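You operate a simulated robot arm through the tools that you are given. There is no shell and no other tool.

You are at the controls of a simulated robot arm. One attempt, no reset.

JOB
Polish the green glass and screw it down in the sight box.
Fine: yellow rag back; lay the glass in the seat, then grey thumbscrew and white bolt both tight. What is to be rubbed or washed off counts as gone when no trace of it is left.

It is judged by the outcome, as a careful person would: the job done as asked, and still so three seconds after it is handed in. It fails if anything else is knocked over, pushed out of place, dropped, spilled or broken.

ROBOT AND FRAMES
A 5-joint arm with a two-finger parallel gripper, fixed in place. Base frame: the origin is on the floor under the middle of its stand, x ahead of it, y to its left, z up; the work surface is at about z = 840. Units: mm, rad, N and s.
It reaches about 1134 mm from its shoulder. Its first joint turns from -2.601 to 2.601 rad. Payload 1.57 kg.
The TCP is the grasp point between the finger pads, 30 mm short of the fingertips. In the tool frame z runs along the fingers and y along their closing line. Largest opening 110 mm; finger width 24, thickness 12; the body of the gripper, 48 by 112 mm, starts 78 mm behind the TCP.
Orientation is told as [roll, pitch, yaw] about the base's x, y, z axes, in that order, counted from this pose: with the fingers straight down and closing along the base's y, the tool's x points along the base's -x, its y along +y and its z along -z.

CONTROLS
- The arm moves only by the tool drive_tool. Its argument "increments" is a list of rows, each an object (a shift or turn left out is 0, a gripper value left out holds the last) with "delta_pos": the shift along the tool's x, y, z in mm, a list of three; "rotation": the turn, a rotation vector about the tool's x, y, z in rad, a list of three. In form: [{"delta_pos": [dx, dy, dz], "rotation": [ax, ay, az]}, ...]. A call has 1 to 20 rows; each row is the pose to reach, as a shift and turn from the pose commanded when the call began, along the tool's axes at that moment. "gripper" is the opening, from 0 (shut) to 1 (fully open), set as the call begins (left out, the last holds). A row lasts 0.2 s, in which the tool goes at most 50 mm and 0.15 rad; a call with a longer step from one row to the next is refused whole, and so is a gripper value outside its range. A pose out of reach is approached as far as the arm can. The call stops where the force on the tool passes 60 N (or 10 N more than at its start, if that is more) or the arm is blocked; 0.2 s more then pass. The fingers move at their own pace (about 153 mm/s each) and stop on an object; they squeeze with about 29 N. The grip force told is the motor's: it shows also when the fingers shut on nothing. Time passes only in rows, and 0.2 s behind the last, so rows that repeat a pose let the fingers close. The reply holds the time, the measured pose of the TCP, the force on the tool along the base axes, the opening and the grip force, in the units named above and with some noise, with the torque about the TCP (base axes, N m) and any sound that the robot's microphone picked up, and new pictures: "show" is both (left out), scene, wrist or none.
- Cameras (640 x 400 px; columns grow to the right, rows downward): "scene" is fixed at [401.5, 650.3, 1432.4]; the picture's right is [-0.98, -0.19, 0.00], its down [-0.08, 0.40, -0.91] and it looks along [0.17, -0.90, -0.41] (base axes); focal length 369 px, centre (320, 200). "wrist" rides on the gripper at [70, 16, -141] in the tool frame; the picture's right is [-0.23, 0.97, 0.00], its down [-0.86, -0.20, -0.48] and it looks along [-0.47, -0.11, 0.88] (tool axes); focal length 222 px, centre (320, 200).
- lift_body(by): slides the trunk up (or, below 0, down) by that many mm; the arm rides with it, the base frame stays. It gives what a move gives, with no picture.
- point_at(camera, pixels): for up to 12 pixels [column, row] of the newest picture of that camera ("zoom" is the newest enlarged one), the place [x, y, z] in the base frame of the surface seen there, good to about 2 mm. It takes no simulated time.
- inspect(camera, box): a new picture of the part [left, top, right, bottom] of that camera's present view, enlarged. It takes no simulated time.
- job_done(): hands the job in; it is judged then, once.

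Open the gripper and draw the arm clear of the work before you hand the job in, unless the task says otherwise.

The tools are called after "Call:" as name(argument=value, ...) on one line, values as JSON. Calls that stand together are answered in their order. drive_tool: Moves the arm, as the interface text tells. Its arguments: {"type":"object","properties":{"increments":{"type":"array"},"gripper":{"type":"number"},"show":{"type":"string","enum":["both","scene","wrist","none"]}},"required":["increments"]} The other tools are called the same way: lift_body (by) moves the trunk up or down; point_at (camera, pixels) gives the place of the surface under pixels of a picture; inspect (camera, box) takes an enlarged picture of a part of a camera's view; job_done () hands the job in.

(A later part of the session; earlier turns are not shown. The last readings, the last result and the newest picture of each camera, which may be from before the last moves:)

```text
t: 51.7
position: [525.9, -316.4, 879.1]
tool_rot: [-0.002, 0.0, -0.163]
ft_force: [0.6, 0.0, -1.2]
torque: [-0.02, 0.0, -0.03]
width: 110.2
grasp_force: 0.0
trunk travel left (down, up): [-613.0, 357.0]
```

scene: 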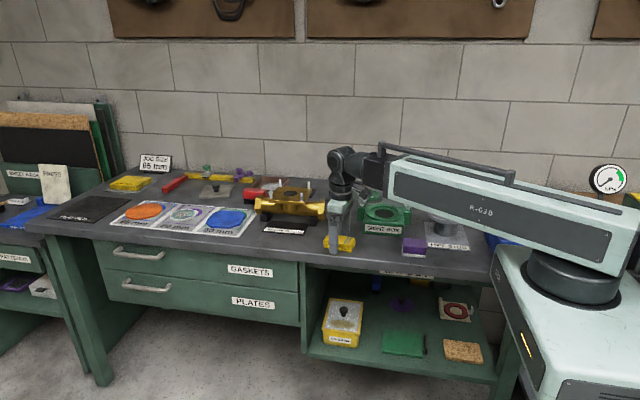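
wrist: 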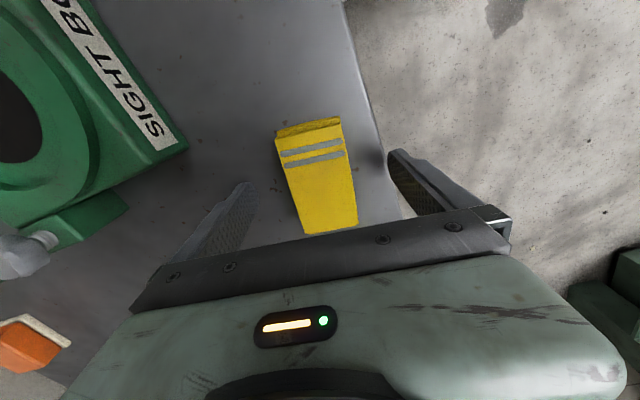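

The rag is back in place. I raise clear and move to view the sight box from above, turning the tool back to yaw 0.

Call:
lift_body(by=131)

Call:
drive_tool(increments=[{"delta_pos": [0, 0, 0], "rotation": [0, 0, -0.055]}, {"delta_pos": [0, 0, 0], "rotation": [0, 0, -0.11]}, {"delta_pos": [0, 0, 0], "rotation": [0, 0, -0.164]}, {"delta_pos": [0, 0, 0], "rotation": [0, 0, -0.164]}], show="both")

Call:
point_at(camera="wrist", pixels=[[300, 150], [320, 150]])

```text
t: 53.3
position: [525.3, -316.3, 1010.3]
tool_rot: [0.002, 0.001, -0.164]
ft_force: [-0.8, 0.9, -0.5]
torque: [0.01, -0.03, -0.03]
width: 110.1
grasp_force: 0.0
trunk travel left (down, up): [-744.0, 226.0]
```

```text
t: 54.3
position: [526.7, -317.9, 1011.2]
tool_rot: [0.001, 0.001, 0.0]
ft_force: [0.8, -0.2, 0.8]
torque: [0.01, 0.0, -0.01]
width: 109.8
grasp_force: 0.1
trunk travel left (down, up): [-744.0, 226.0]
```

scene: 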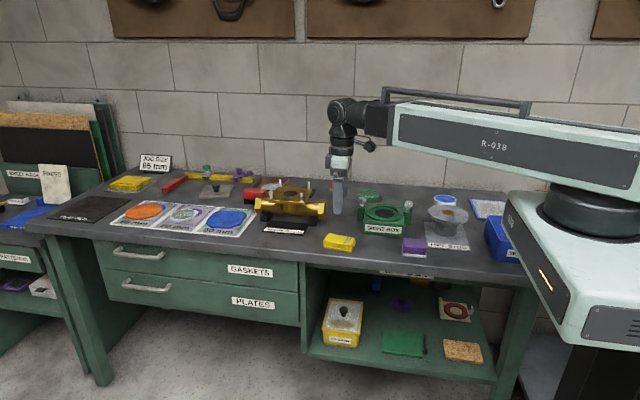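
wrist: 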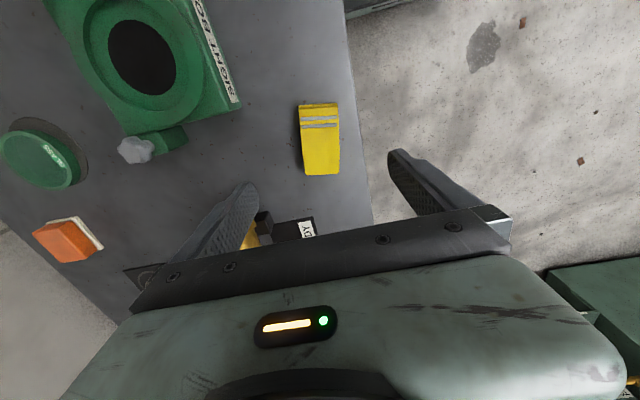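

```text
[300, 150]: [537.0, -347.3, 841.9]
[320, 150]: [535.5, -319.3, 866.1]
```

I verify the rag's pose against its start (centre (526,-318)).

Call:
point_at(camera="wrist", pixels=[[301, 108], [336, 104], [338, 171], [306, 173], [303, 140], [338, 140]])

Call:
inspect(camera="scene", box=[310, 220, 374, 260])

```text
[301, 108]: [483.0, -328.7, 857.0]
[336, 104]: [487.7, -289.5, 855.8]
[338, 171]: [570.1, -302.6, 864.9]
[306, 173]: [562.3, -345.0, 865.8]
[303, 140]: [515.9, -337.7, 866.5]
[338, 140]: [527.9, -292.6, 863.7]
```

```text
10.00 times, centred on (342, 240) of scene
```

zoom: 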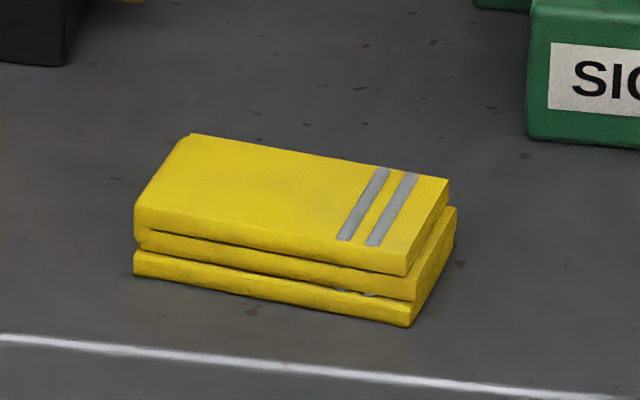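

The rag is back within a millimetre or two. Next I move to view the sight box and then the glass from above.

Call:
drive_tool(increments=[{"delta_pos": [11, -40, 0]}, {"delta_pos": [22, -80, 0]}, {"delta_pos": [33, -120, 0]}, {"delta_pos": [44, -160, 0]}, {"delta_pos": [44, -160, 0]}], show="wrist")

Call:
inspect(camera="wrist", box=[160, 0, 480, 200])

```text
t: 55.5
position: [480.8, -478.4, 1010.9]
tool_rot: [-0.001, 0.0, 0.0]
ft_force: [-0.2, -0.4, -0.8]
torque: [0.01, 0.0, -0.02]
width: 110.3
grasp_force: 0.0
trunk travel left (down, up): [-744.0, 226.0]
```

wrist: 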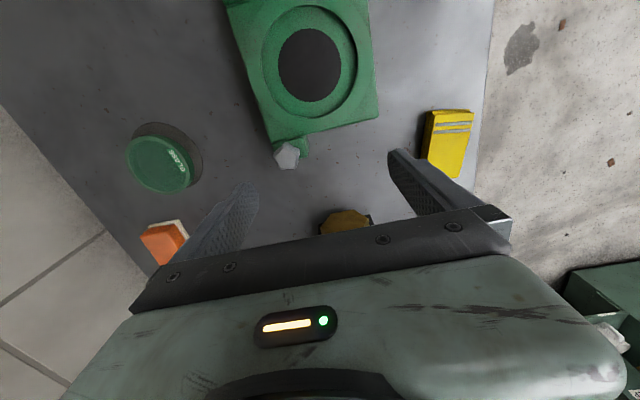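

```text
2.00 times, centred on (320, 100) of wrist
```

zoom: 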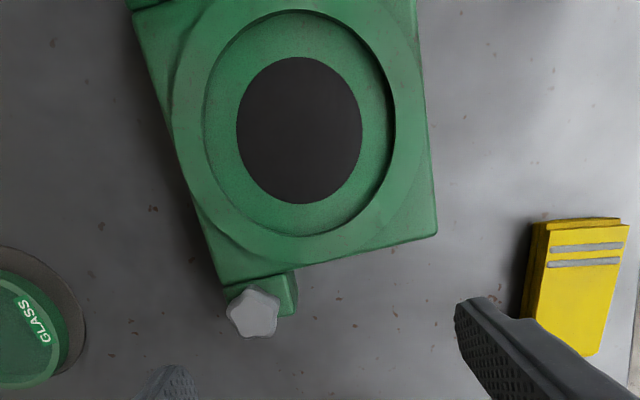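

I sample the seat's rim and floor, the hole and the grey thumbscrew in this zoom.

Call:
point_at(camera="zoom", pixels=[[238, 130], [361, 130], [300, 58], [298, 203], [207, 125], [203, 125], [394, 115], [399, 115], [308, 12], [307, 7], [292, 233], [291, 240]])

Call:
point_at(camera="zoom", pixels=[[175, 125], [415, 110], [290, 262], [254, 310], [228, 310], [280, 310], [254, 288], [258, 336], [290, 290], [215, 130], [385, 120], [295, 225]])

```text
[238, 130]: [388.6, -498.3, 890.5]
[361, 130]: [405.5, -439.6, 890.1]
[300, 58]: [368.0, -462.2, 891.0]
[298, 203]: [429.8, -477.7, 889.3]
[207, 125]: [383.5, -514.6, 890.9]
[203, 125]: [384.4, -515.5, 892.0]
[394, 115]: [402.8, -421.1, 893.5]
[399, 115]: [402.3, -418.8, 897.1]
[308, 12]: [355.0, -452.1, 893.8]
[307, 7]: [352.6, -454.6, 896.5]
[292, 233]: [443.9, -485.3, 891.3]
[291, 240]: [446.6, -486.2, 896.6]
```

```text
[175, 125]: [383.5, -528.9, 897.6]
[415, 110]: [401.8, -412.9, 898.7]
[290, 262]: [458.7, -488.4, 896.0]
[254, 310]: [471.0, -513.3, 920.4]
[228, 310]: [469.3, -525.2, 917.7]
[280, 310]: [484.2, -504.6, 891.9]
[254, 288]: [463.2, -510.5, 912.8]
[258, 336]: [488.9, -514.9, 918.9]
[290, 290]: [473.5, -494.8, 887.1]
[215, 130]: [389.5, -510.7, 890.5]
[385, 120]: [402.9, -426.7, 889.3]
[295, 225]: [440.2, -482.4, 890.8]
```

Seat centre comes out at about (399.6,-469), recess ⌀≈97 with floor z≈890 and rim z≈897; grey thumbscrew near (475,-514). Now I move to a similar viewpoint over the glass.

Call:
drive_tool(increments=[{"delta_pos": [-11, -40, 0]}, {"delta_pos": [-22, -80, 0]}, {"delta_pos": [-33, -120, 0]}, {"delta_pos": [-44, -160, 0]}, {"delta_pos": [-55, -200, 0]}, {"delta_pos": [-67, -238, 0]}, {"delta_pos": [-67, -238, 0]}], show="wrist")

Call:
inspect(camera="wrist", box=[220, 0, 420, 125])

```text
t: 57.1
position: [546.4, -713.4, 1010.4]
tool_rot: [-0.001, 0.001, -0.001]
ft_force: [0.2, -0.1, -0.8]
torque: [0.02, 0.01, 0.01]
width: 109.9
grasp_force: 0.0
trunk travel left (down, up): [-744.0, 226.0]
```

wrist: 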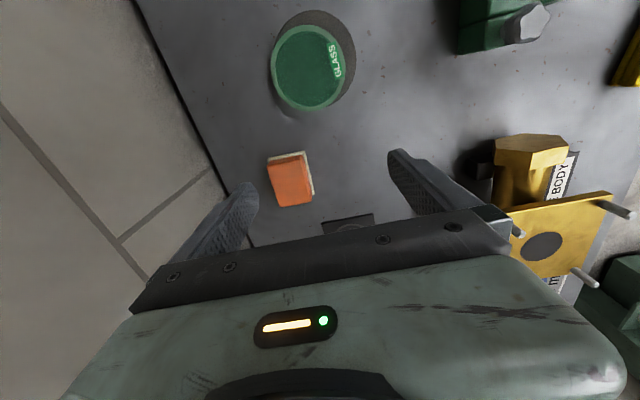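

```text
3.20 times, centred on (320, 62) of wrist
```

zoom: 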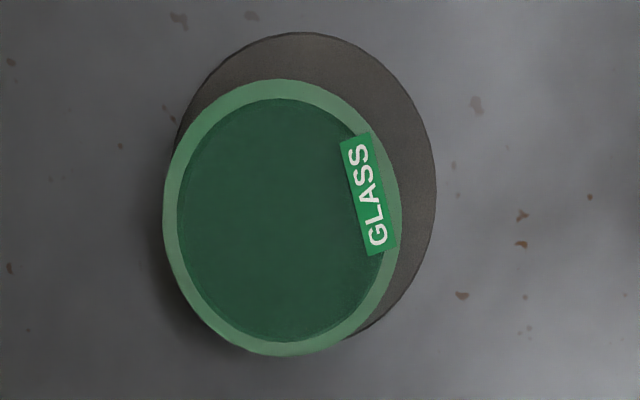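

I sample the glass rim and pad edges in this zoom.

Call:
point_at(camera="zoom", pixels=[[166, 220], [398, 195], [270, 82], [288, 353], [190, 130], [365, 310], [360, 125], [195, 310], [282, 215], [310, 36], [432, 190], [355, 338]])

```text
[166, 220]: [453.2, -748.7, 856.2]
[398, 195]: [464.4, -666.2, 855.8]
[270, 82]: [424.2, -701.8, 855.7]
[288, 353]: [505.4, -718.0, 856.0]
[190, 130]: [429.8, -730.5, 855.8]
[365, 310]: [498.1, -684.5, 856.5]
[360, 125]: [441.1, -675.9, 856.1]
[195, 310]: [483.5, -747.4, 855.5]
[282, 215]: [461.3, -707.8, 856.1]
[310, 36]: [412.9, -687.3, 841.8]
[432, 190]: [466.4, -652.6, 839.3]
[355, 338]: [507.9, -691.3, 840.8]
```

The glass fits a circle centred (465,-709), ⌀≈85. I move over it, lower part-way and check the fingers straddle it.

Call:
drive_tool(increments=[{"delta_pos": [41, 2, 0]}, {"delta_pos": [81, 4.4, 0]}, {"delta_pos": [81, 4.4, 0]}, {"delta_pos": [81, 4.4, 0]}], show="none")

Call:
lift_body(by=-105)

Call:
drive_tool(increments=[{"delta_pos": [0, 0, 0]}], show="both")

Call:
inspect(camera="scene", box=[330, 160, 410, 210])

```text
t: 58.1
position: [465.5, -710.3, 1010.5]
tool_rot: [0.0, 0.0, 0.0]
ft_force: [0.2, -0.9, 0.0]
torque: [0.0, -0.01, 0.01]
width: 109.8
grasp_force: 0.1
trunk travel left (down, up): [-744.0, 226.0]
```

```text
t: 59.5
position: [466.9, -709.7, 906.5]
tool_rot: [0.0, 0.0, 0.0]
ft_force: [-0.3, 1.0, -0.7]
torque: [0.01, -0.01, -0.04]
width: 109.7
grasp_force: 0.0
trunk travel left (down, up): [-639.0, 331.0]
```

```text
t: 59.9
position: [468.8, -710.0, 905.5]
tool_rot: [-0.002, 0.001, 0.0]
ft_force: [-0.2, 0.3, 0.2]
torque: [-0.01, -0.03, -0.01]
width: 110.0
grasp_force: 0.0
trunk travel left (down, up): [-639.0, 331.0]
```

scene: 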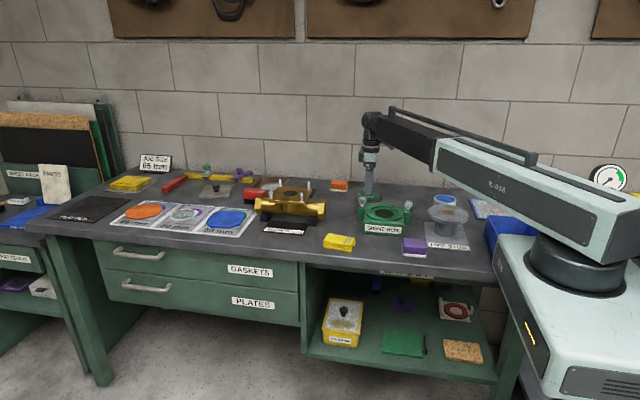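
wrist: 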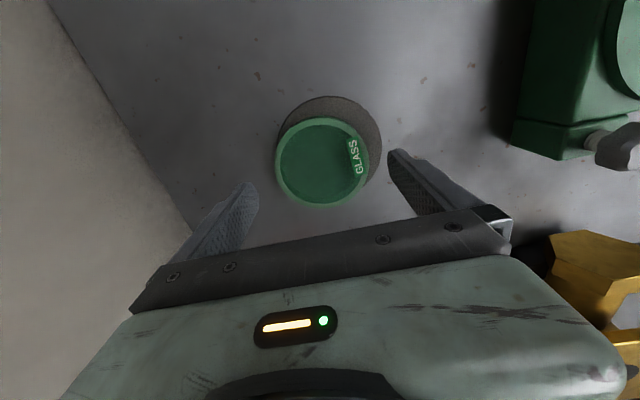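

```text
8.00 times, centred on (370, 185) of scene
```

zoom: 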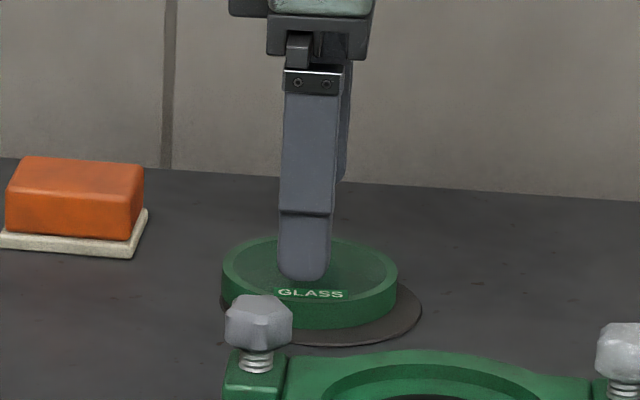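

The fingers straddle the glass with room on both sides. I lower 26 mm so the tips are about 6 mm below its top, and close.

Call:
lift_body(by=-26)

Call:
drive_tool(increments=[{"delta_pos": [1.5, 0.5, 0]}, {"delta_pos": [1.5, 0.5, 0]}], show="wrist")

Call:
inspect(camera="scene", box=[330, 160, 410, 210])

```text
t: 60.6
position: [466.6, -710.4, 880.4]
tool_rot: [0.0, 0.001, 0.0]
ft_force: [-0.2, 0.8, 0.3]
torque: [-0.02, 0.0, -0.03]
width: 110.1
grasp_force: 0.1
trunk travel left (down, up): [-613.0, 357.0]
```

```text
t: 61.2
position: [466.7, -710.0, 880.2]
tool_rot: [0.0, 0.0, 0.0]
ft_force: [-0.3, -0.6, 0.0]
torque: [-0.01, 0.01, 0.01]
width: 110.2
grasp_force: 0.1
trunk travel left (down, up): [-613.0, 357.0]
```

wrist: 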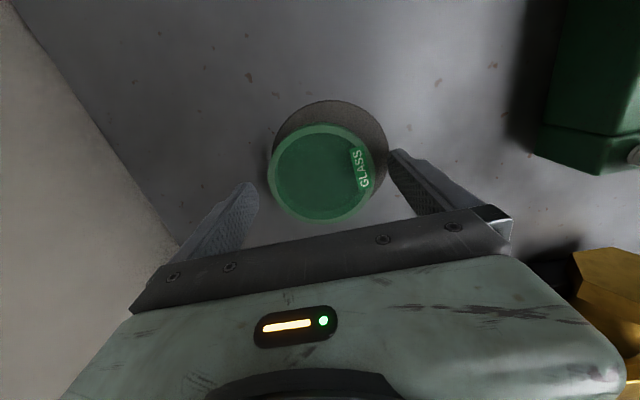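

```text
8.00 times, centred on (370, 185) of scene
```

zoom: 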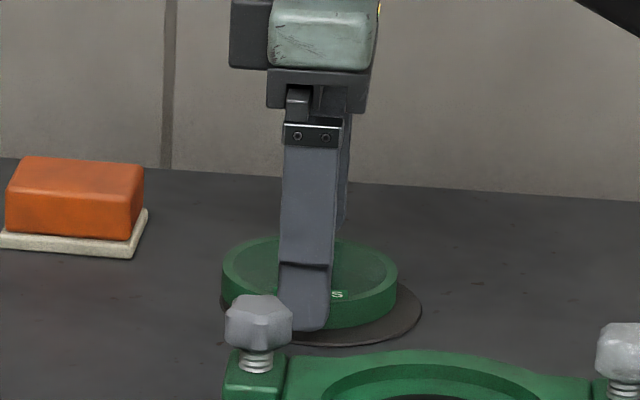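

Tips are around z≈850, alongside the glass's upper part. I close to grip it.

Call:
drive_tool(increments=[{"delta_pos": [0, 0, 0]}, {"delta_pos": [0, 0, 0]}, {"delta_pos": [0, 0, 0]}, {"delta_pos": [0, 0, 0]}], gripper=0, show="wrist")

Call:
inspect(camera="scene", box=[330, 160, 410, 210])

```text
t: 62.2
position: [466.3, -709.9, 879.6]
tool_rot: [0.0, 0.001, 0.0]
ft_force: [0.5, 0.7, 0.8]
torque: [0.09, 0.0, -0.02]
width: 84.6
grasp_force: 29.0
trunk travel left (down, up): [-613.0, 357.0]
```

wrist: 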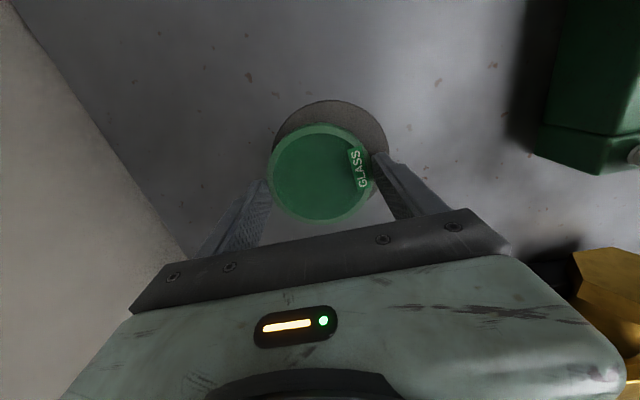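

```text
8.00 times, centred on (370, 185) of scene
```

zoom: 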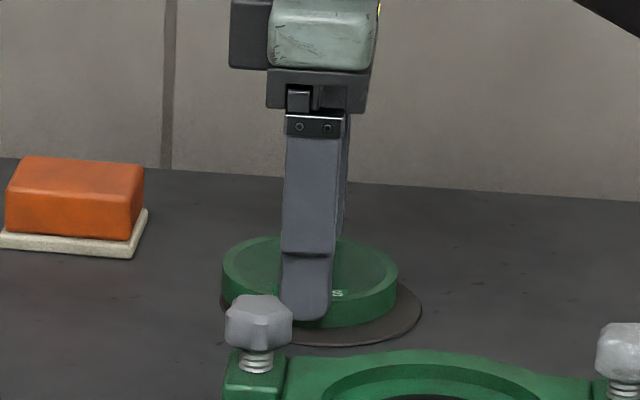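

The glass is gripped at 84.6 mm. I lift it slowly and check that it holds level.

Call:
lift_body(by=30)

Call:
inspect(camera="scene", box=[330, 160, 410, 210])

```text
t: 63.0
position: [466.5, -709.9, 909.9]
tool_rot: [0.001, 0.0, 0.001]
ft_force: [-1.0, 0.4, -1.7]
torque: [0.0, 0.02, -0.04]
width: 84.7
grasp_force: 28.7
trunk travel left (down, up): [-643.0, 327.0]
```

```text
8.00 times, centred on (370, 185) of scene
```

zoom: 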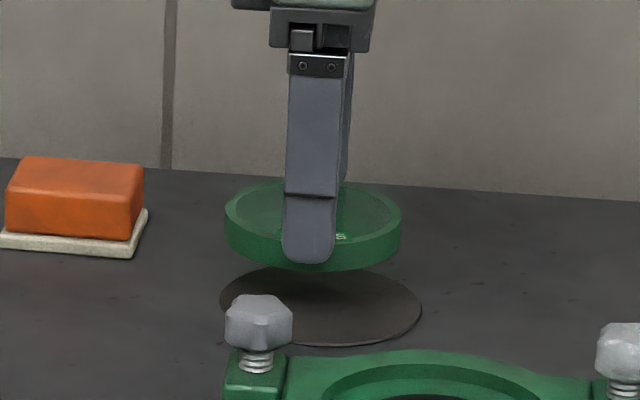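

It hangs level. I raise it further and carry it over the seat to TCP (401.2,-469).

Call:
lift_body(by=80)

Call:
drive_tool(increments=[{"delta_pos": [8, 30, 0]}, {"delta_pos": [16, 60, 0]}, {"delta_pos": [24, 90, 0]}, {"delta_pos": [32.5, 120, 0]}, {"delta_pos": [41, 150, 0]}, {"delta_pos": [49, 180, 0]}, {"delta_pos": [57, 210, 0]}, {"delta_pos": [65.3, 240.9, 0]}, {"delta_pos": [65.3, 240.9, 0]}, {"delta_pos": [65.3, 240.9, 0]}], show="both")

Call:
inspect(camera="scene", box=[340, 165, 436, 225])

```text
t: 64.1
position: [466.4, -710.3, 989.8]
tool_rot: [-0.001, 0.001, 0.001]
ft_force: [-0.4, -0.2, -2.2]
torque: [0.0, 0.01, -0.03]
width: 84.8
grasp_force: 29.0
trunk travel left (down, up): [-723.0, 247.0]
```

```text
t: 66.3
position: [401.3, -466.4, 989.6]
tool_rot: [0.0, 0.0, 0.0]
ft_force: [0.6, 1.0, -2.3]
torque: [-0.02, -0.02, 0.01]
width: 84.8
grasp_force: 28.8
trunk travel left (down, up): [-723.0, 247.0]
```

scene: 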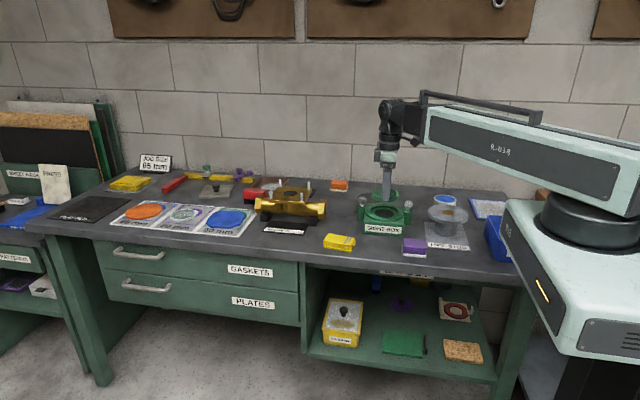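
wrist: 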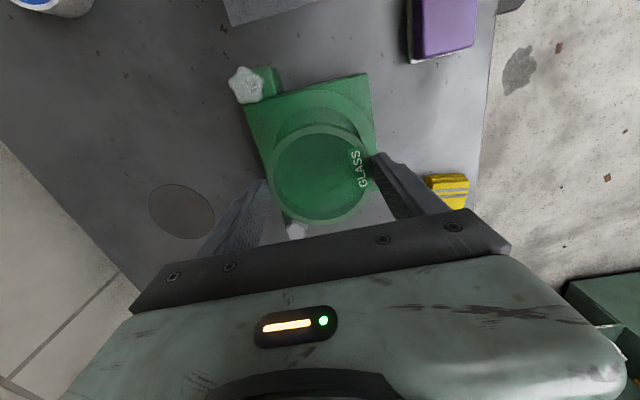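

```text
6.67 times, centred on (388, 195) of scene
```

zoom: 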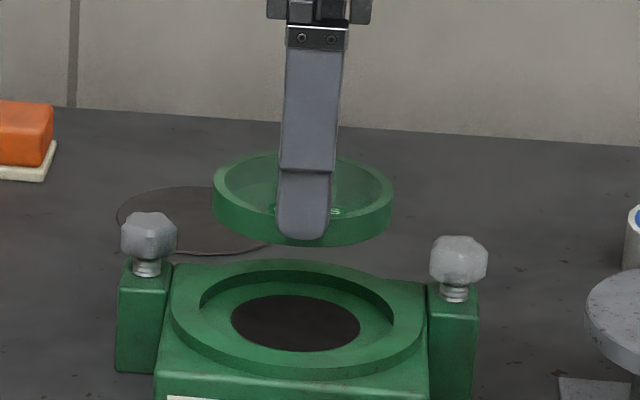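

The glass hovers over the seat. I correct y by -2.6, and lower to a few mm above the rim for a check.

Call:
drive_tool(increments=[{"delta_pos": [1, -2.6, 0]}, {"delta_pos": [1, -2.6, 0]}, {"delta_pos": [1, -2.6, 0]}], show="none")

Call:
lift_body(by=-50)

Call:
drive_tool(increments=[{"delta_pos": [0, 0, 0]}], show="wrist")

Call:
inspect(camera="scene", box=[340, 175, 436, 235])

Call:
inspect(camera="wrist", box=[220, 60, 420, 185])

```text
t: 67.1
position: [399.4, -471.7, 990.6]
tool_rot: [0.001, 0.001, 0.003]
ft_force: [1.2, -1.2, -2.6]
torque: [-0.05, -0.04, 0.01]
width: 84.7
grasp_force: 29.3
trunk travel left (down, up): [-723.0, 247.0]
```

```text
t: 68.1
position: [400.1, -470.2, 939.9]
tool_rot: [0.002, 0.0, -0.001]
ft_force: [0.7, -0.5, -2.6]
torque: [0.06, 0.01, -0.03]
width: 84.7
grasp_force: 29.0
trunk travel left (down, up): [-673.0, 297.0]
```

```text
t: 68.5
position: [400.6, -471.6, 940.3]
tool_rot: [0.0, 0.001, 0.002]
ft_force: [0.6, 0.8, -1.3]
torque: [0.04, 0.01, -0.02]
width: 84.5
grasp_force: 28.6
trunk travel left (down, up): [-673.0, 297.0]
```

wrist: 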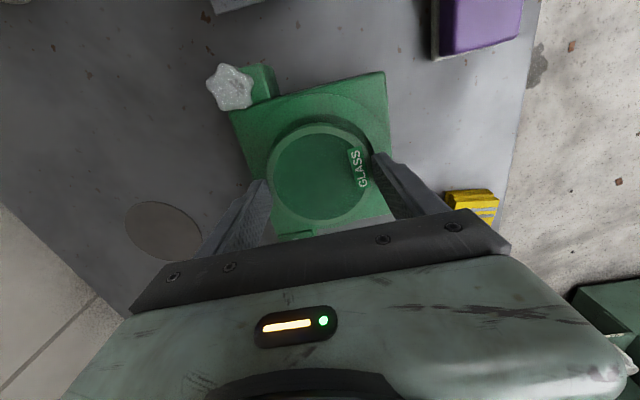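

```text
6.67 times, centred on (388, 205) of scene
```

zoom: 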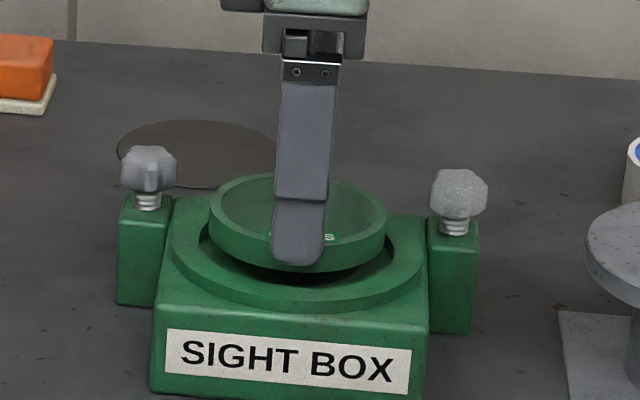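

```text
3.20 times, centred on (320, 122) of wrist
```

zoom: 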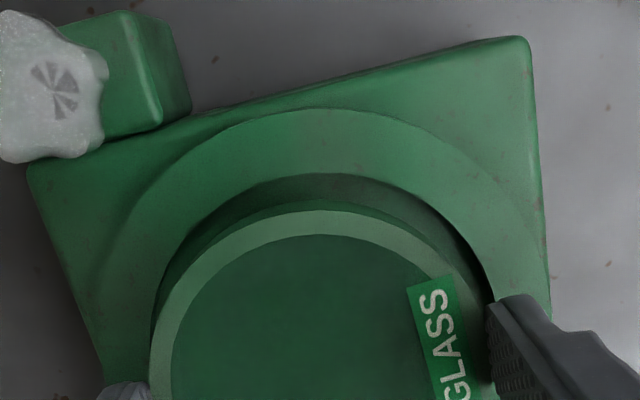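

The glass is centred over the recess in both views. I lower in small steps until it seats.

Call:
lift_body(by=-7)

Call:
lift_body(by=-2)

Call:
lift_body(by=-1)

```text
t: 69.0
position: [400.4, -471.3, 932.0]
tool_rot: [0.0, 0.002, -0.001]
ft_force: [0.3, -0.3, -1.9]
torque: [-0.03, 0.03, 0.0]
width: 84.7
grasp_force: 28.8
trunk travel left (down, up): [-666.0, 304.0]
```

```text
t: 69.5
position: [400.1, -470.9, 930.9]
tool_rot: [-0.001, 0.001, 0.0]
ft_force: [-0.5, -0.4, -2.5]
torque: [0.0, 0.01, 0.01]
width: 84.4
grasp_force: 29.1
trunk travel left (down, up): [-664.0, 306.0]
```

```text
t: 70.0
position: [399.2, -471.2, 930.4]
tool_rot: [-0.002, 0.0, 0.001]
ft_force: [-0.6, -0.4, -1.7]
torque: [-0.01, 0.02, 0.02]
width: 84.8
grasp_force: 29.2
trunk travel left (down, up): [-663.0, 307.0]
```

No contact yet (weight still about -2 N). I keep lowering 1 mm at a time.

Call:
lift_body(by=-1)

Call:
lift_body(by=-1)

Call:
inspect(camera="scene", box=[356, 185, 420, 225])

```text
t: 70.6
position: [400.5, -472.5, 929.5]
tool_rot: [0.001, 0.001, 0.0]
ft_force: [-0.3, -0.1, -1.9]
torque: [0.04, -0.03, 0.03]
width: 84.6
grasp_force: 28.9
trunk travel left (down, up): [-662.0, 308.0]
```

```text
t: 71.1
position: [398.4, -471.1, 927.6]
tool_rot: [-0.002, -0.001, -0.001]
ft_force: [0.2, -0.4, 1.3]
torque: [0.07, -0.04, -0.04]
width: 84.6
grasp_force: 28.7
trunk travel left (down, up): [-661.0, 309.0]
```

```text
10.00 times, centred on (388, 205) of scene
```

zoom: 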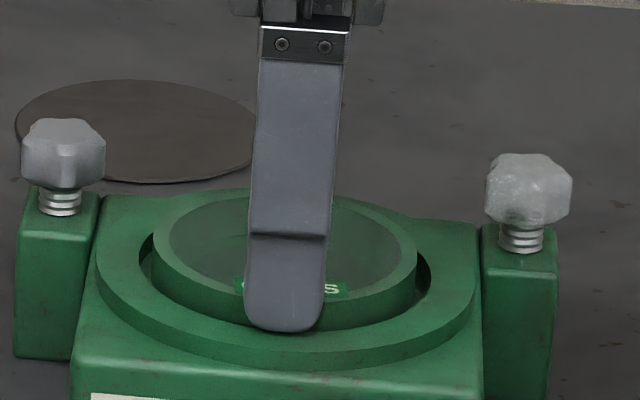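

Force swung to +1.3 N: the glass touches the seat floor. I open the gripper partly so the fingers stay clear of the posts.

Call:
drive_tool(increments=[{"delta_pos": [0, 0, 0]}, {"delta_pos": [0, 0, 0]}, {"delta_pos": [0, 0, 0]}, {"delta_pos": [0, 0, 0]}], gripper=1, show="wrist")

Call:
inspect(camera="scene", box=[356, 185, 420, 225])

```text
t: 72.1
position: [400.3, -470.5, 929.2]
tool_rot: [0.001, -0.001, 0.0]
ft_force: [-0.5, 0.4, 0.7]
torque: [0.03, -0.01, 0.02]
width: 110.0
grasp_force: 0.0
trunk travel left (down, up): [-661.0, 309.0]
```

wrist: 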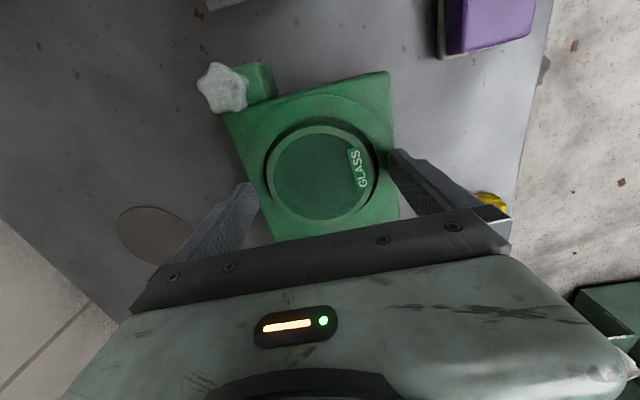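

```text
10.00 times, centred on (388, 205) of scene
```

zoom: 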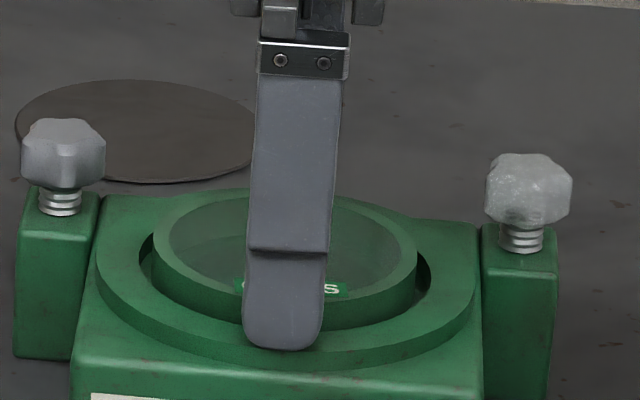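

The glass rests in the seat. I raise straight up and shift to look at the white bolt from above.

Call:
lift_body(by=60)

Call:
drive_tool(increments=[{"delta_pos": [0, -27, 0]}, {"delta_pos": [0, -54, 0]}, {"delta_pos": [0, -54, 0]}], show="both")

Call:
inspect(camera="wrist", box=[230, 50, 390, 150])

```text
t: 73.1
position: [400.0, -470.6, 987.2]
tool_rot: [0.0, 0.0, 0.001]
ft_force: [0.3, -0.1, -0.2]
torque: [0.01, 0.04, 0.0]
width: 109.7
grasp_force: 0.1
trunk travel left (down, up): [-721.0, 249.0]
```

```text
t: 73.9
position: [398.9, -525.4, 987.1]
tool_rot: [0.001, -0.001, 0.0]
ft_force: [0.7, 0.8, 0.4]
torque: [0.01, 0.0, -0.03]
width: 110.3
grasp_force: 0.0
trunk travel left (down, up): [-721.0, 249.0]
```

scene: 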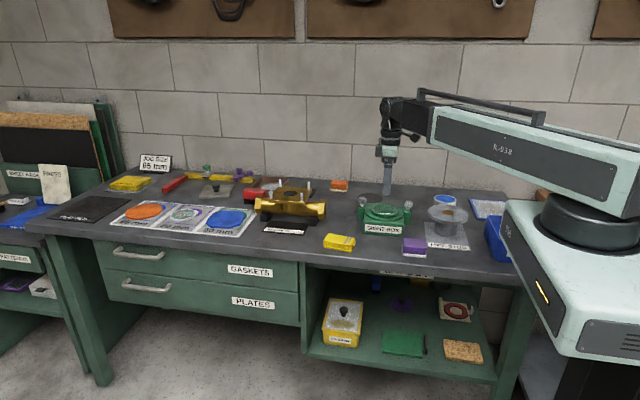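
wrist: 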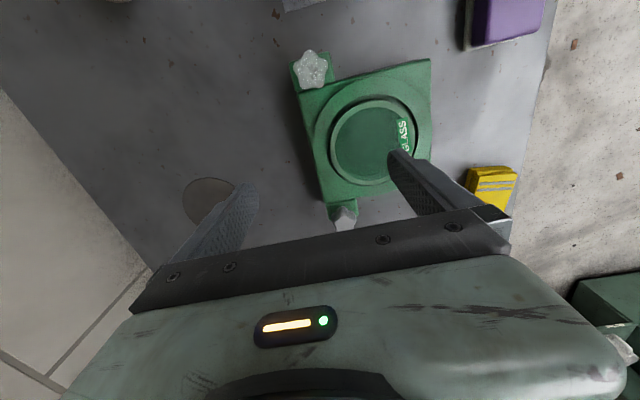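

```text
4.00 times, centred on (310, 100) of wrist
```

zoom: 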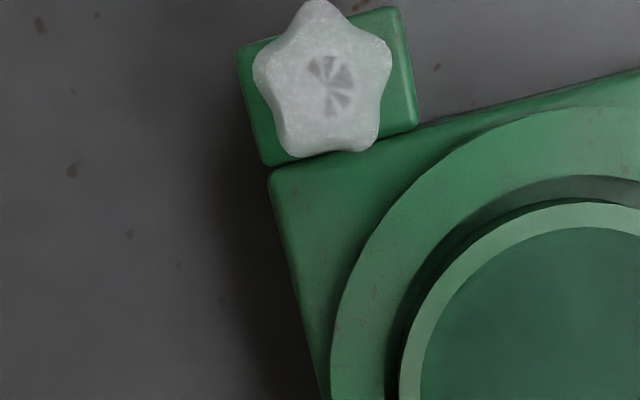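

I zoom in on the white bolt's head and measure it.

Call:
inspect(camera="wrist", box=[280, 40, 344, 80])

Call:
inspect(camera="scene", box=[396, 190, 428, 210])

Call:
inspect(camera="scene", box=[348, 188, 380, 208])

Call:
point_at(camera="wrist", pixels=[[312, 70], [308, 51], [296, 68], [327, 66], [303, 86], [323, 87], [312, 60], [331, 60]])

```text
10.00 times, centred on (312, 60) of wrist
```

zoom: 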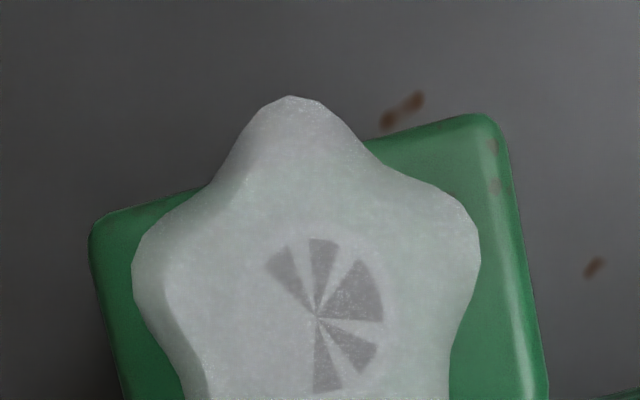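

```text
16.00 times, centred on (412, 200) of scene
```

zoom: 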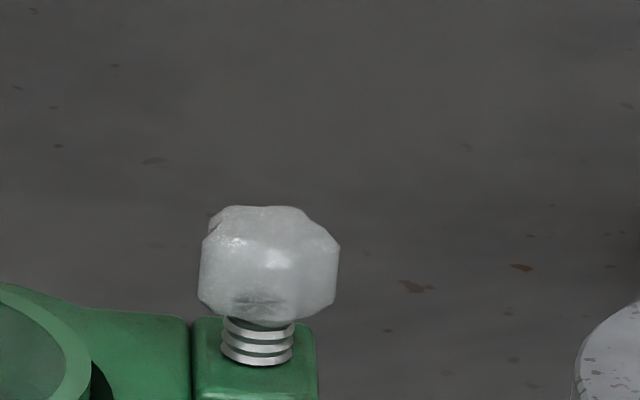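

```text
16.00 times, centred on (364, 198) of scene
```

zoom: 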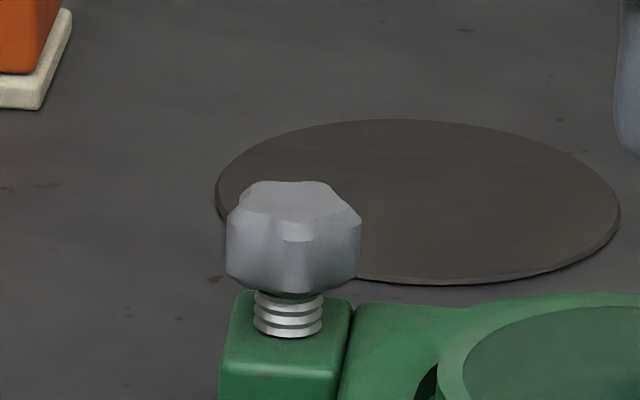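

```text
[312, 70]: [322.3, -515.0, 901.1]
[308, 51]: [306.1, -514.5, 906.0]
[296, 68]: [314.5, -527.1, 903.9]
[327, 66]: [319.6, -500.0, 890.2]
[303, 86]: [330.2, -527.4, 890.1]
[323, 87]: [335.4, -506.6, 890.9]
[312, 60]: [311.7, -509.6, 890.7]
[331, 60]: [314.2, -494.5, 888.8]
```

The white bolt's star head is centred near (322,-515) with its lobes visible. Before moving to view the grey thumbscrew I check how high the brass valve body stands and where it is.

Call:
point_at(camera="scene", pixels=[[320, 205], [318, 212], [305, 190], [301, 198], [280, 186], [290, 195], [262, 205], [323, 200]])

```text
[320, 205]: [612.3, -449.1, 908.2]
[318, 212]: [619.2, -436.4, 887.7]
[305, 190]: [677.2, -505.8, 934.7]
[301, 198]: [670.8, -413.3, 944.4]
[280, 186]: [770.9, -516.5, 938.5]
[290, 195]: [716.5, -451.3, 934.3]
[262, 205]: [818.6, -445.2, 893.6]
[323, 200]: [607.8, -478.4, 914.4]
```

The valve starts at x≈605 and tops out near z≈945, so a viewpoint at TCP (556,-523,987) is clear. I move there.

Call:
drive_tool(increments=[{"delta_pos": [-40, 0, 0]}, {"delta_pos": [-80, 1, 0]}, {"delta_pos": [-120, 2, 0]}, {"delta_pos": [-155, 2, 0]}, {"delta_pos": [-155, 2, 0]}], show="wrist")

Call:
inspect(camera="wrist", box=[272, 44, 352, 94])

```text
t: 75.1
position: [552.9, -523.7, 987.7]
tool_rot: [0.0, 0.0, 0.0]
ft_force: [0.8, 0.8, 0.9]
torque: [0.0, 0.03, 0.03]
width: 110.0
grasp_force: 0.0
out of reach, approached as far as the arm can: row 2, 4, 5
trunk travel left (down, up): [-721.0, 249.0]
```

wrist: 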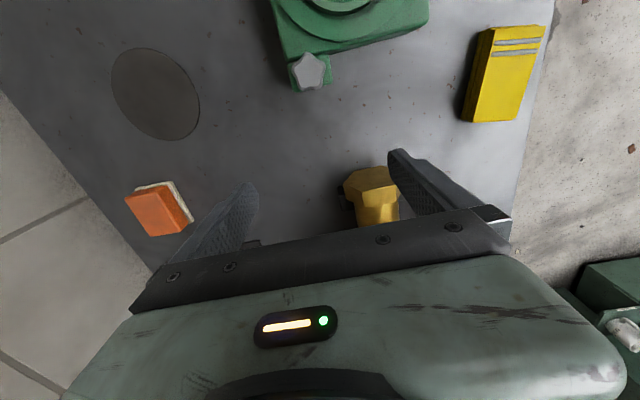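

```text
8.00 times, centred on (312, 69) of wrist
```

zoom: 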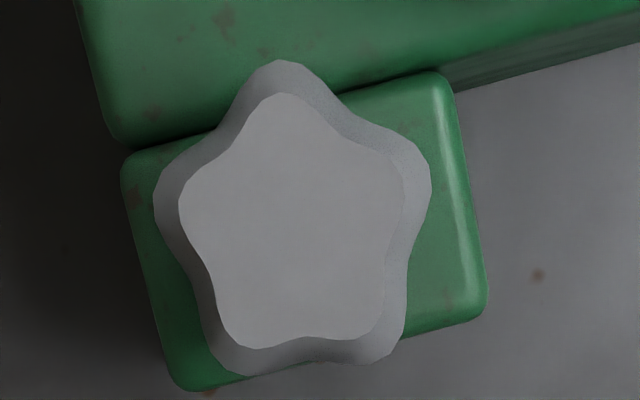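

The grey thumbscrew's star head is clear. I measure its centre and lobes.

Call:
point_at(camera="zoom", pixels=[[292, 225], [280, 75], [420, 185], [165, 200], [380, 350], [238, 362], [285, 105], [395, 175], [190, 205], [355, 330], [250, 335], [455, 250]])

```text
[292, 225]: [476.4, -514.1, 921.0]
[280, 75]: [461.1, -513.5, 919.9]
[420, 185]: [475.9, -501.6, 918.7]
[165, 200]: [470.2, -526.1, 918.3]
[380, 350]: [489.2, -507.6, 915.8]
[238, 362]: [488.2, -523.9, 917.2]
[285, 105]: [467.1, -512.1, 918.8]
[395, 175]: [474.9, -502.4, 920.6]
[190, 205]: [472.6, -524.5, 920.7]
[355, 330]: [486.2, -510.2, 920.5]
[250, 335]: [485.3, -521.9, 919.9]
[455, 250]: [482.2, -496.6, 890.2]
```

Grey head: centre (477,-514), lobes at about 28°+72k°, top z≈920.5, post top ≈890. I move above it with a narrower opening and turn counter-clockwise at height to learn the wrist's range.

Call:
drive_tool(increments=[{"delta_pos": [38, 4.6, 0]}, {"delta_pos": [76, 9.3, 0]}, {"delta_pos": [76, 9.3, 0], "rotation": [0, 0, -0.14]}, {"delta_pos": [76, 9.3, 0], "rotation": [0, 0, -0.28]}, {"delta_pos": [76, 9.3, 0], "rotation": [0, 0, -0.42]}, {"delta_pos": [76, 9.3, 0], "rotation": [0, 0, -0.56]}, {"delta_pos": [76, 9.3, 0], "rotation": [0, 0, -0.7]}, {"delta_pos": [76, 9.3, 0], "rotation": [0, 0, -0.84]}, {"delta_pos": [76, 9.3, 0], "rotation": [0, 0, -0.98]}, {"delta_pos": [76, 9.3, 0], "rotation": [0, 0, -1.12]}, {"delta_pos": [76, 9.3, 0], "rotation": [0, 0, -1.26]}, {"delta_pos": [76, 9.3, 0], "rotation": [0, 0, -1.4]}, {"delta_pos": [76, 9.3, 0], "rotation": [0, 0, -1.4]}], gripper=0.45, show="both")

```text
t: 77.9
position: [477.6, -513.5, 986.3]
tool_rot: [0.0, -0.001, 1.402]
ft_force: [0.4, -0.1, -0.1]
torque: [-0.02, 0.03, -0.03]
width: 49.3
grasp_force: 0.2
out of reach, approached as far as the arm can: row 3, 4, 5, 6, 7, 8, 9, 10, 11, 12, 13
trunk travel left (down, up): [-721.0, 249.0]
```

scene: 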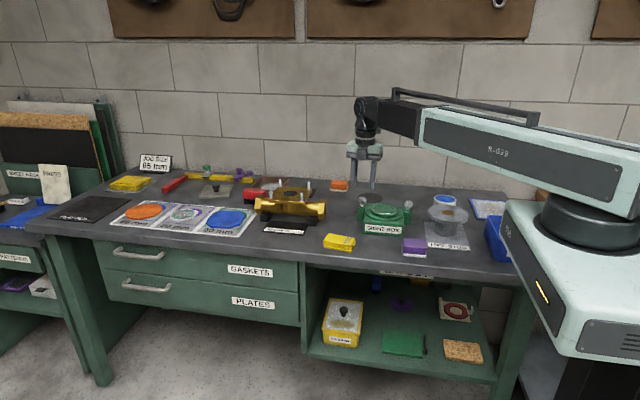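
wrist: 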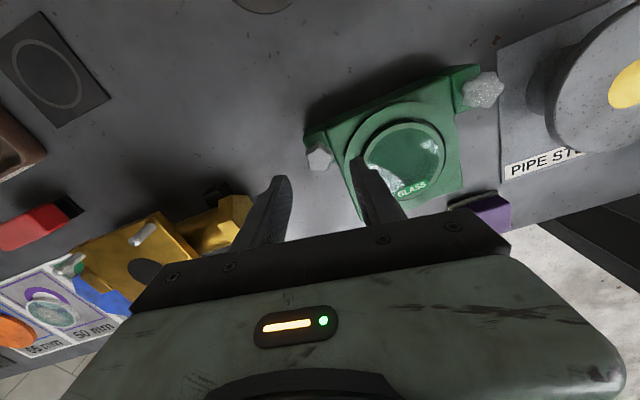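

Yaw 1.40 is reachable. The glass shows bright patches from this angle at (430,148) and (388,180); I look closer whether that is reflection.

Call:
inspect(camera="wrist", box=[300, 60, 500, 185])

Call:
inspect(camera="scene", box=[356, 185, 420, 225])

```text
3.20 times, centred on (400, 122) of wrist
```

zoom: 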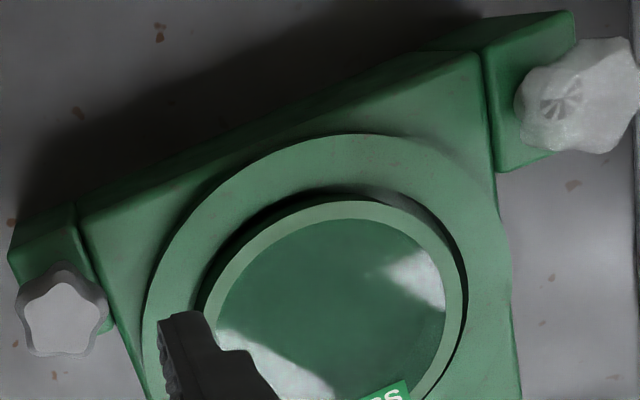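

```text
10.00 times, centred on (388, 205) of scene
```

zoom: 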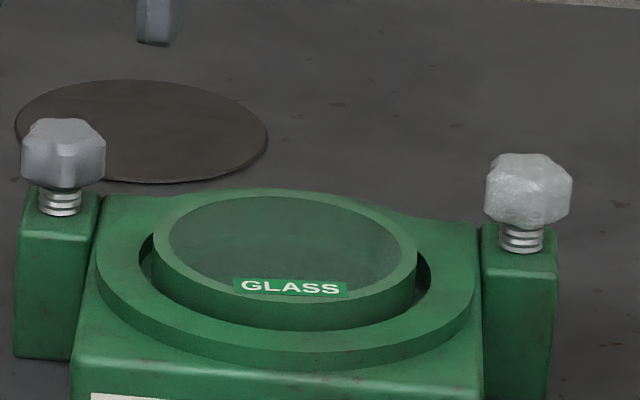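

Those are just sharp-edged reflections; the scene view shows clean, well-seated glass. I turn further counter-clockwise to yaw ≈2.06 (a lobe-aligned angle) to gain stroke.

Call:
drive_tool(increments=[{"delta_pos": [0, 0, 0], "rotation": [0, 0, -0.13]}, {"delta_pos": [0, 0, 0], "rotation": [0, 0, -0.26]}, {"delta_pos": [0, 0, 0], "rotation": [0, 0, -0.39]}, {"delta_pos": [0, 0, 0], "rotation": [0, 0, -0.52]}, {"delta_pos": [0, 0, 0], "rotation": [0, 0, -0.658]}, {"delta_pos": [0, 0, 0], "rotation": [0, 0, -0.658]}], show="both")

```text
t: 79.3
position: [477.5, -513.7, 987.2]
tool_rot: [0.0, 0.001, 2.06]
ft_force: [0.9, 0.8, -0.1]
torque: [0.01, 0.0, 0.03]
width: 49.5
grasp_force: 0.1
trunk travel left (down, up): [-721.0, 249.0]
```

scene: 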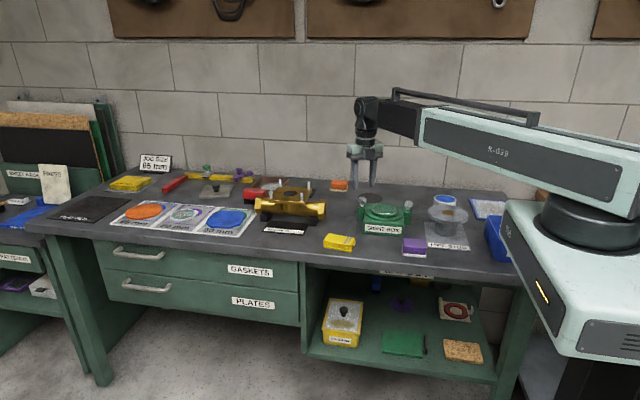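
wrist: 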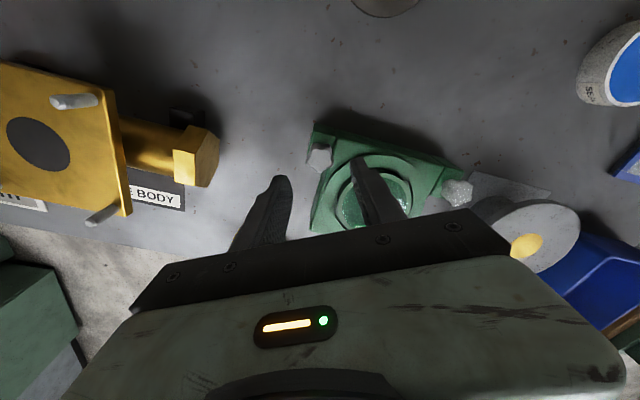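

Yaw 2.06 reached with no trouble. I lower so the tips come beside the head and check alignment.

Call:
lift_body(by=-35)

Call:
drive_tool(increments=[{"delta_pos": [0, 0, 0]}], show="both")

Call:
inspect(camera="wrist", box=[220, 100, 420, 225])

Call:
inspect(camera="scene", box=[340, 175, 404, 215])

```text
t: 80.1
position: [477.8, -512.6, 952.8]
tool_rot: [0.002, 0.001, 2.058]
ft_force: [-0.2, -0.5, -0.3]
torque: [-0.01, -0.01, 0.02]
width: 49.6
grasp_force: 0.0
trunk travel left (down, up): [-686.0, 284.0]
```

```text
t: 80.5
position: [476.8, -514.2, 953.2]
tool_rot: [0.0, -0.001, 2.058]
ft_force: [-0.5, 0.4, -0.3]
torque: [0.0, -0.02, -0.01]
width: 49.3
grasp_force: 0.0
trunk travel left (down, up): [-686.0, 284.0]
```

scene: 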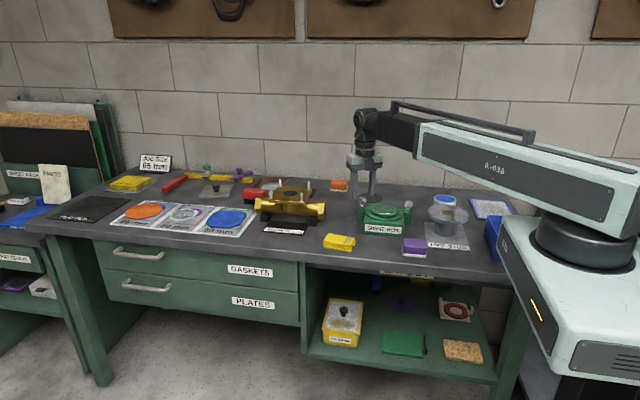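
wrist: 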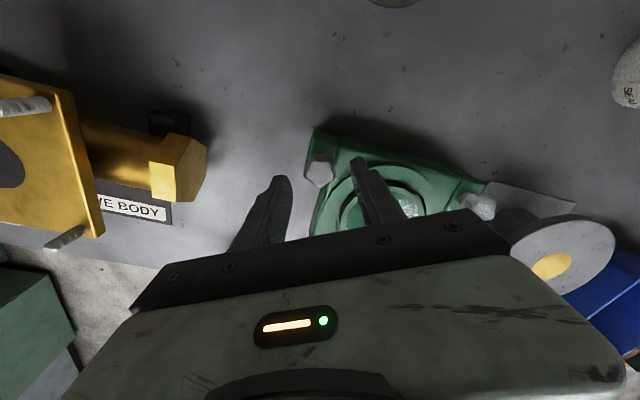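

```text
3.20 times, centred on (320, 162) of wrist
```

zoom: 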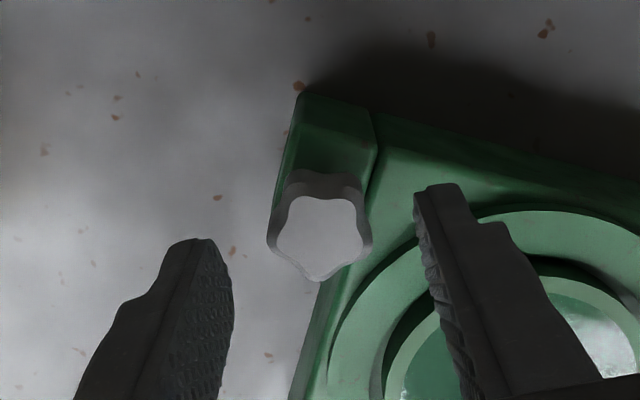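

```text
10.00 times, centred on (372, 195) of scene
```

zoom: 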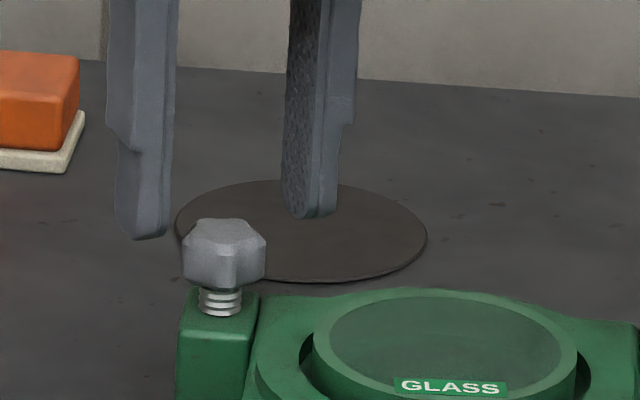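

The fingers straddle the thumbscrew. I measure the head centre from this view for a finer centring.

Call:
inspect(camera="wrist", box=[288, 148, 352, 188])

Call:
point_at(camera="zoom", pixels=[[320, 240], [320, 200], [250, 240], [400, 240], [320, 370], [270, 150], [370, 150]])

```text
10.00 times, centred on (320, 168) of wrist
```

zoom: 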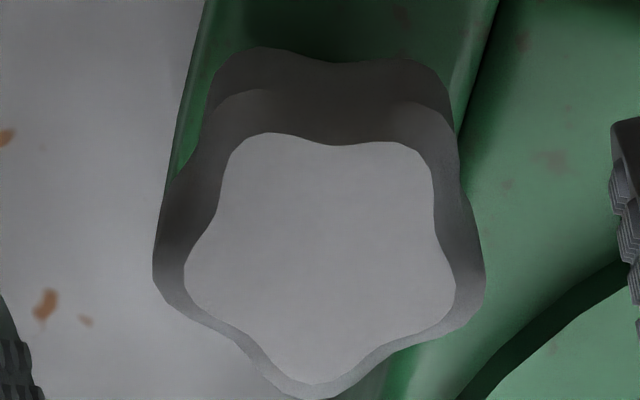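

```text
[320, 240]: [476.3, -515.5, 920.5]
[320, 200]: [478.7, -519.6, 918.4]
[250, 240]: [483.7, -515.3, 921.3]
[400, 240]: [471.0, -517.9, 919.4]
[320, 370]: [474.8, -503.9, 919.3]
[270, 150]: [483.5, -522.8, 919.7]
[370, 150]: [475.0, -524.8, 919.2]
```

Point readings put the head centre at about (476.5,-514.6), matching the TCP. I lower 20 mm more and close on the head.

Call:
lift_body(by=-20)

Call:
inspect(camera="scene", box=[340, 175, 404, 215])

```text
t: 81.1
position: [477.0, -512.5, 932.8]
tool_rot: [0.001, 0.0, 2.056]
ft_force: [-0.2, 0.1, 0.5]
torque: [-0.02, 0.03, -0.01]
width: 49.3
grasp_force: 0.0
trunk travel left (down, up): [-666.0, 304.0]
```

```text
10.00 times, centred on (372, 195) of scene
```

zoom: 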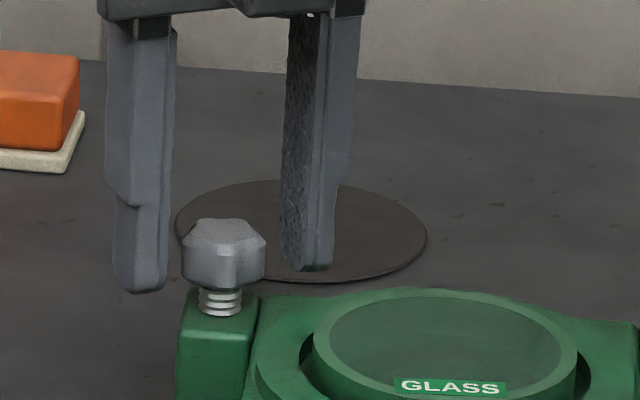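

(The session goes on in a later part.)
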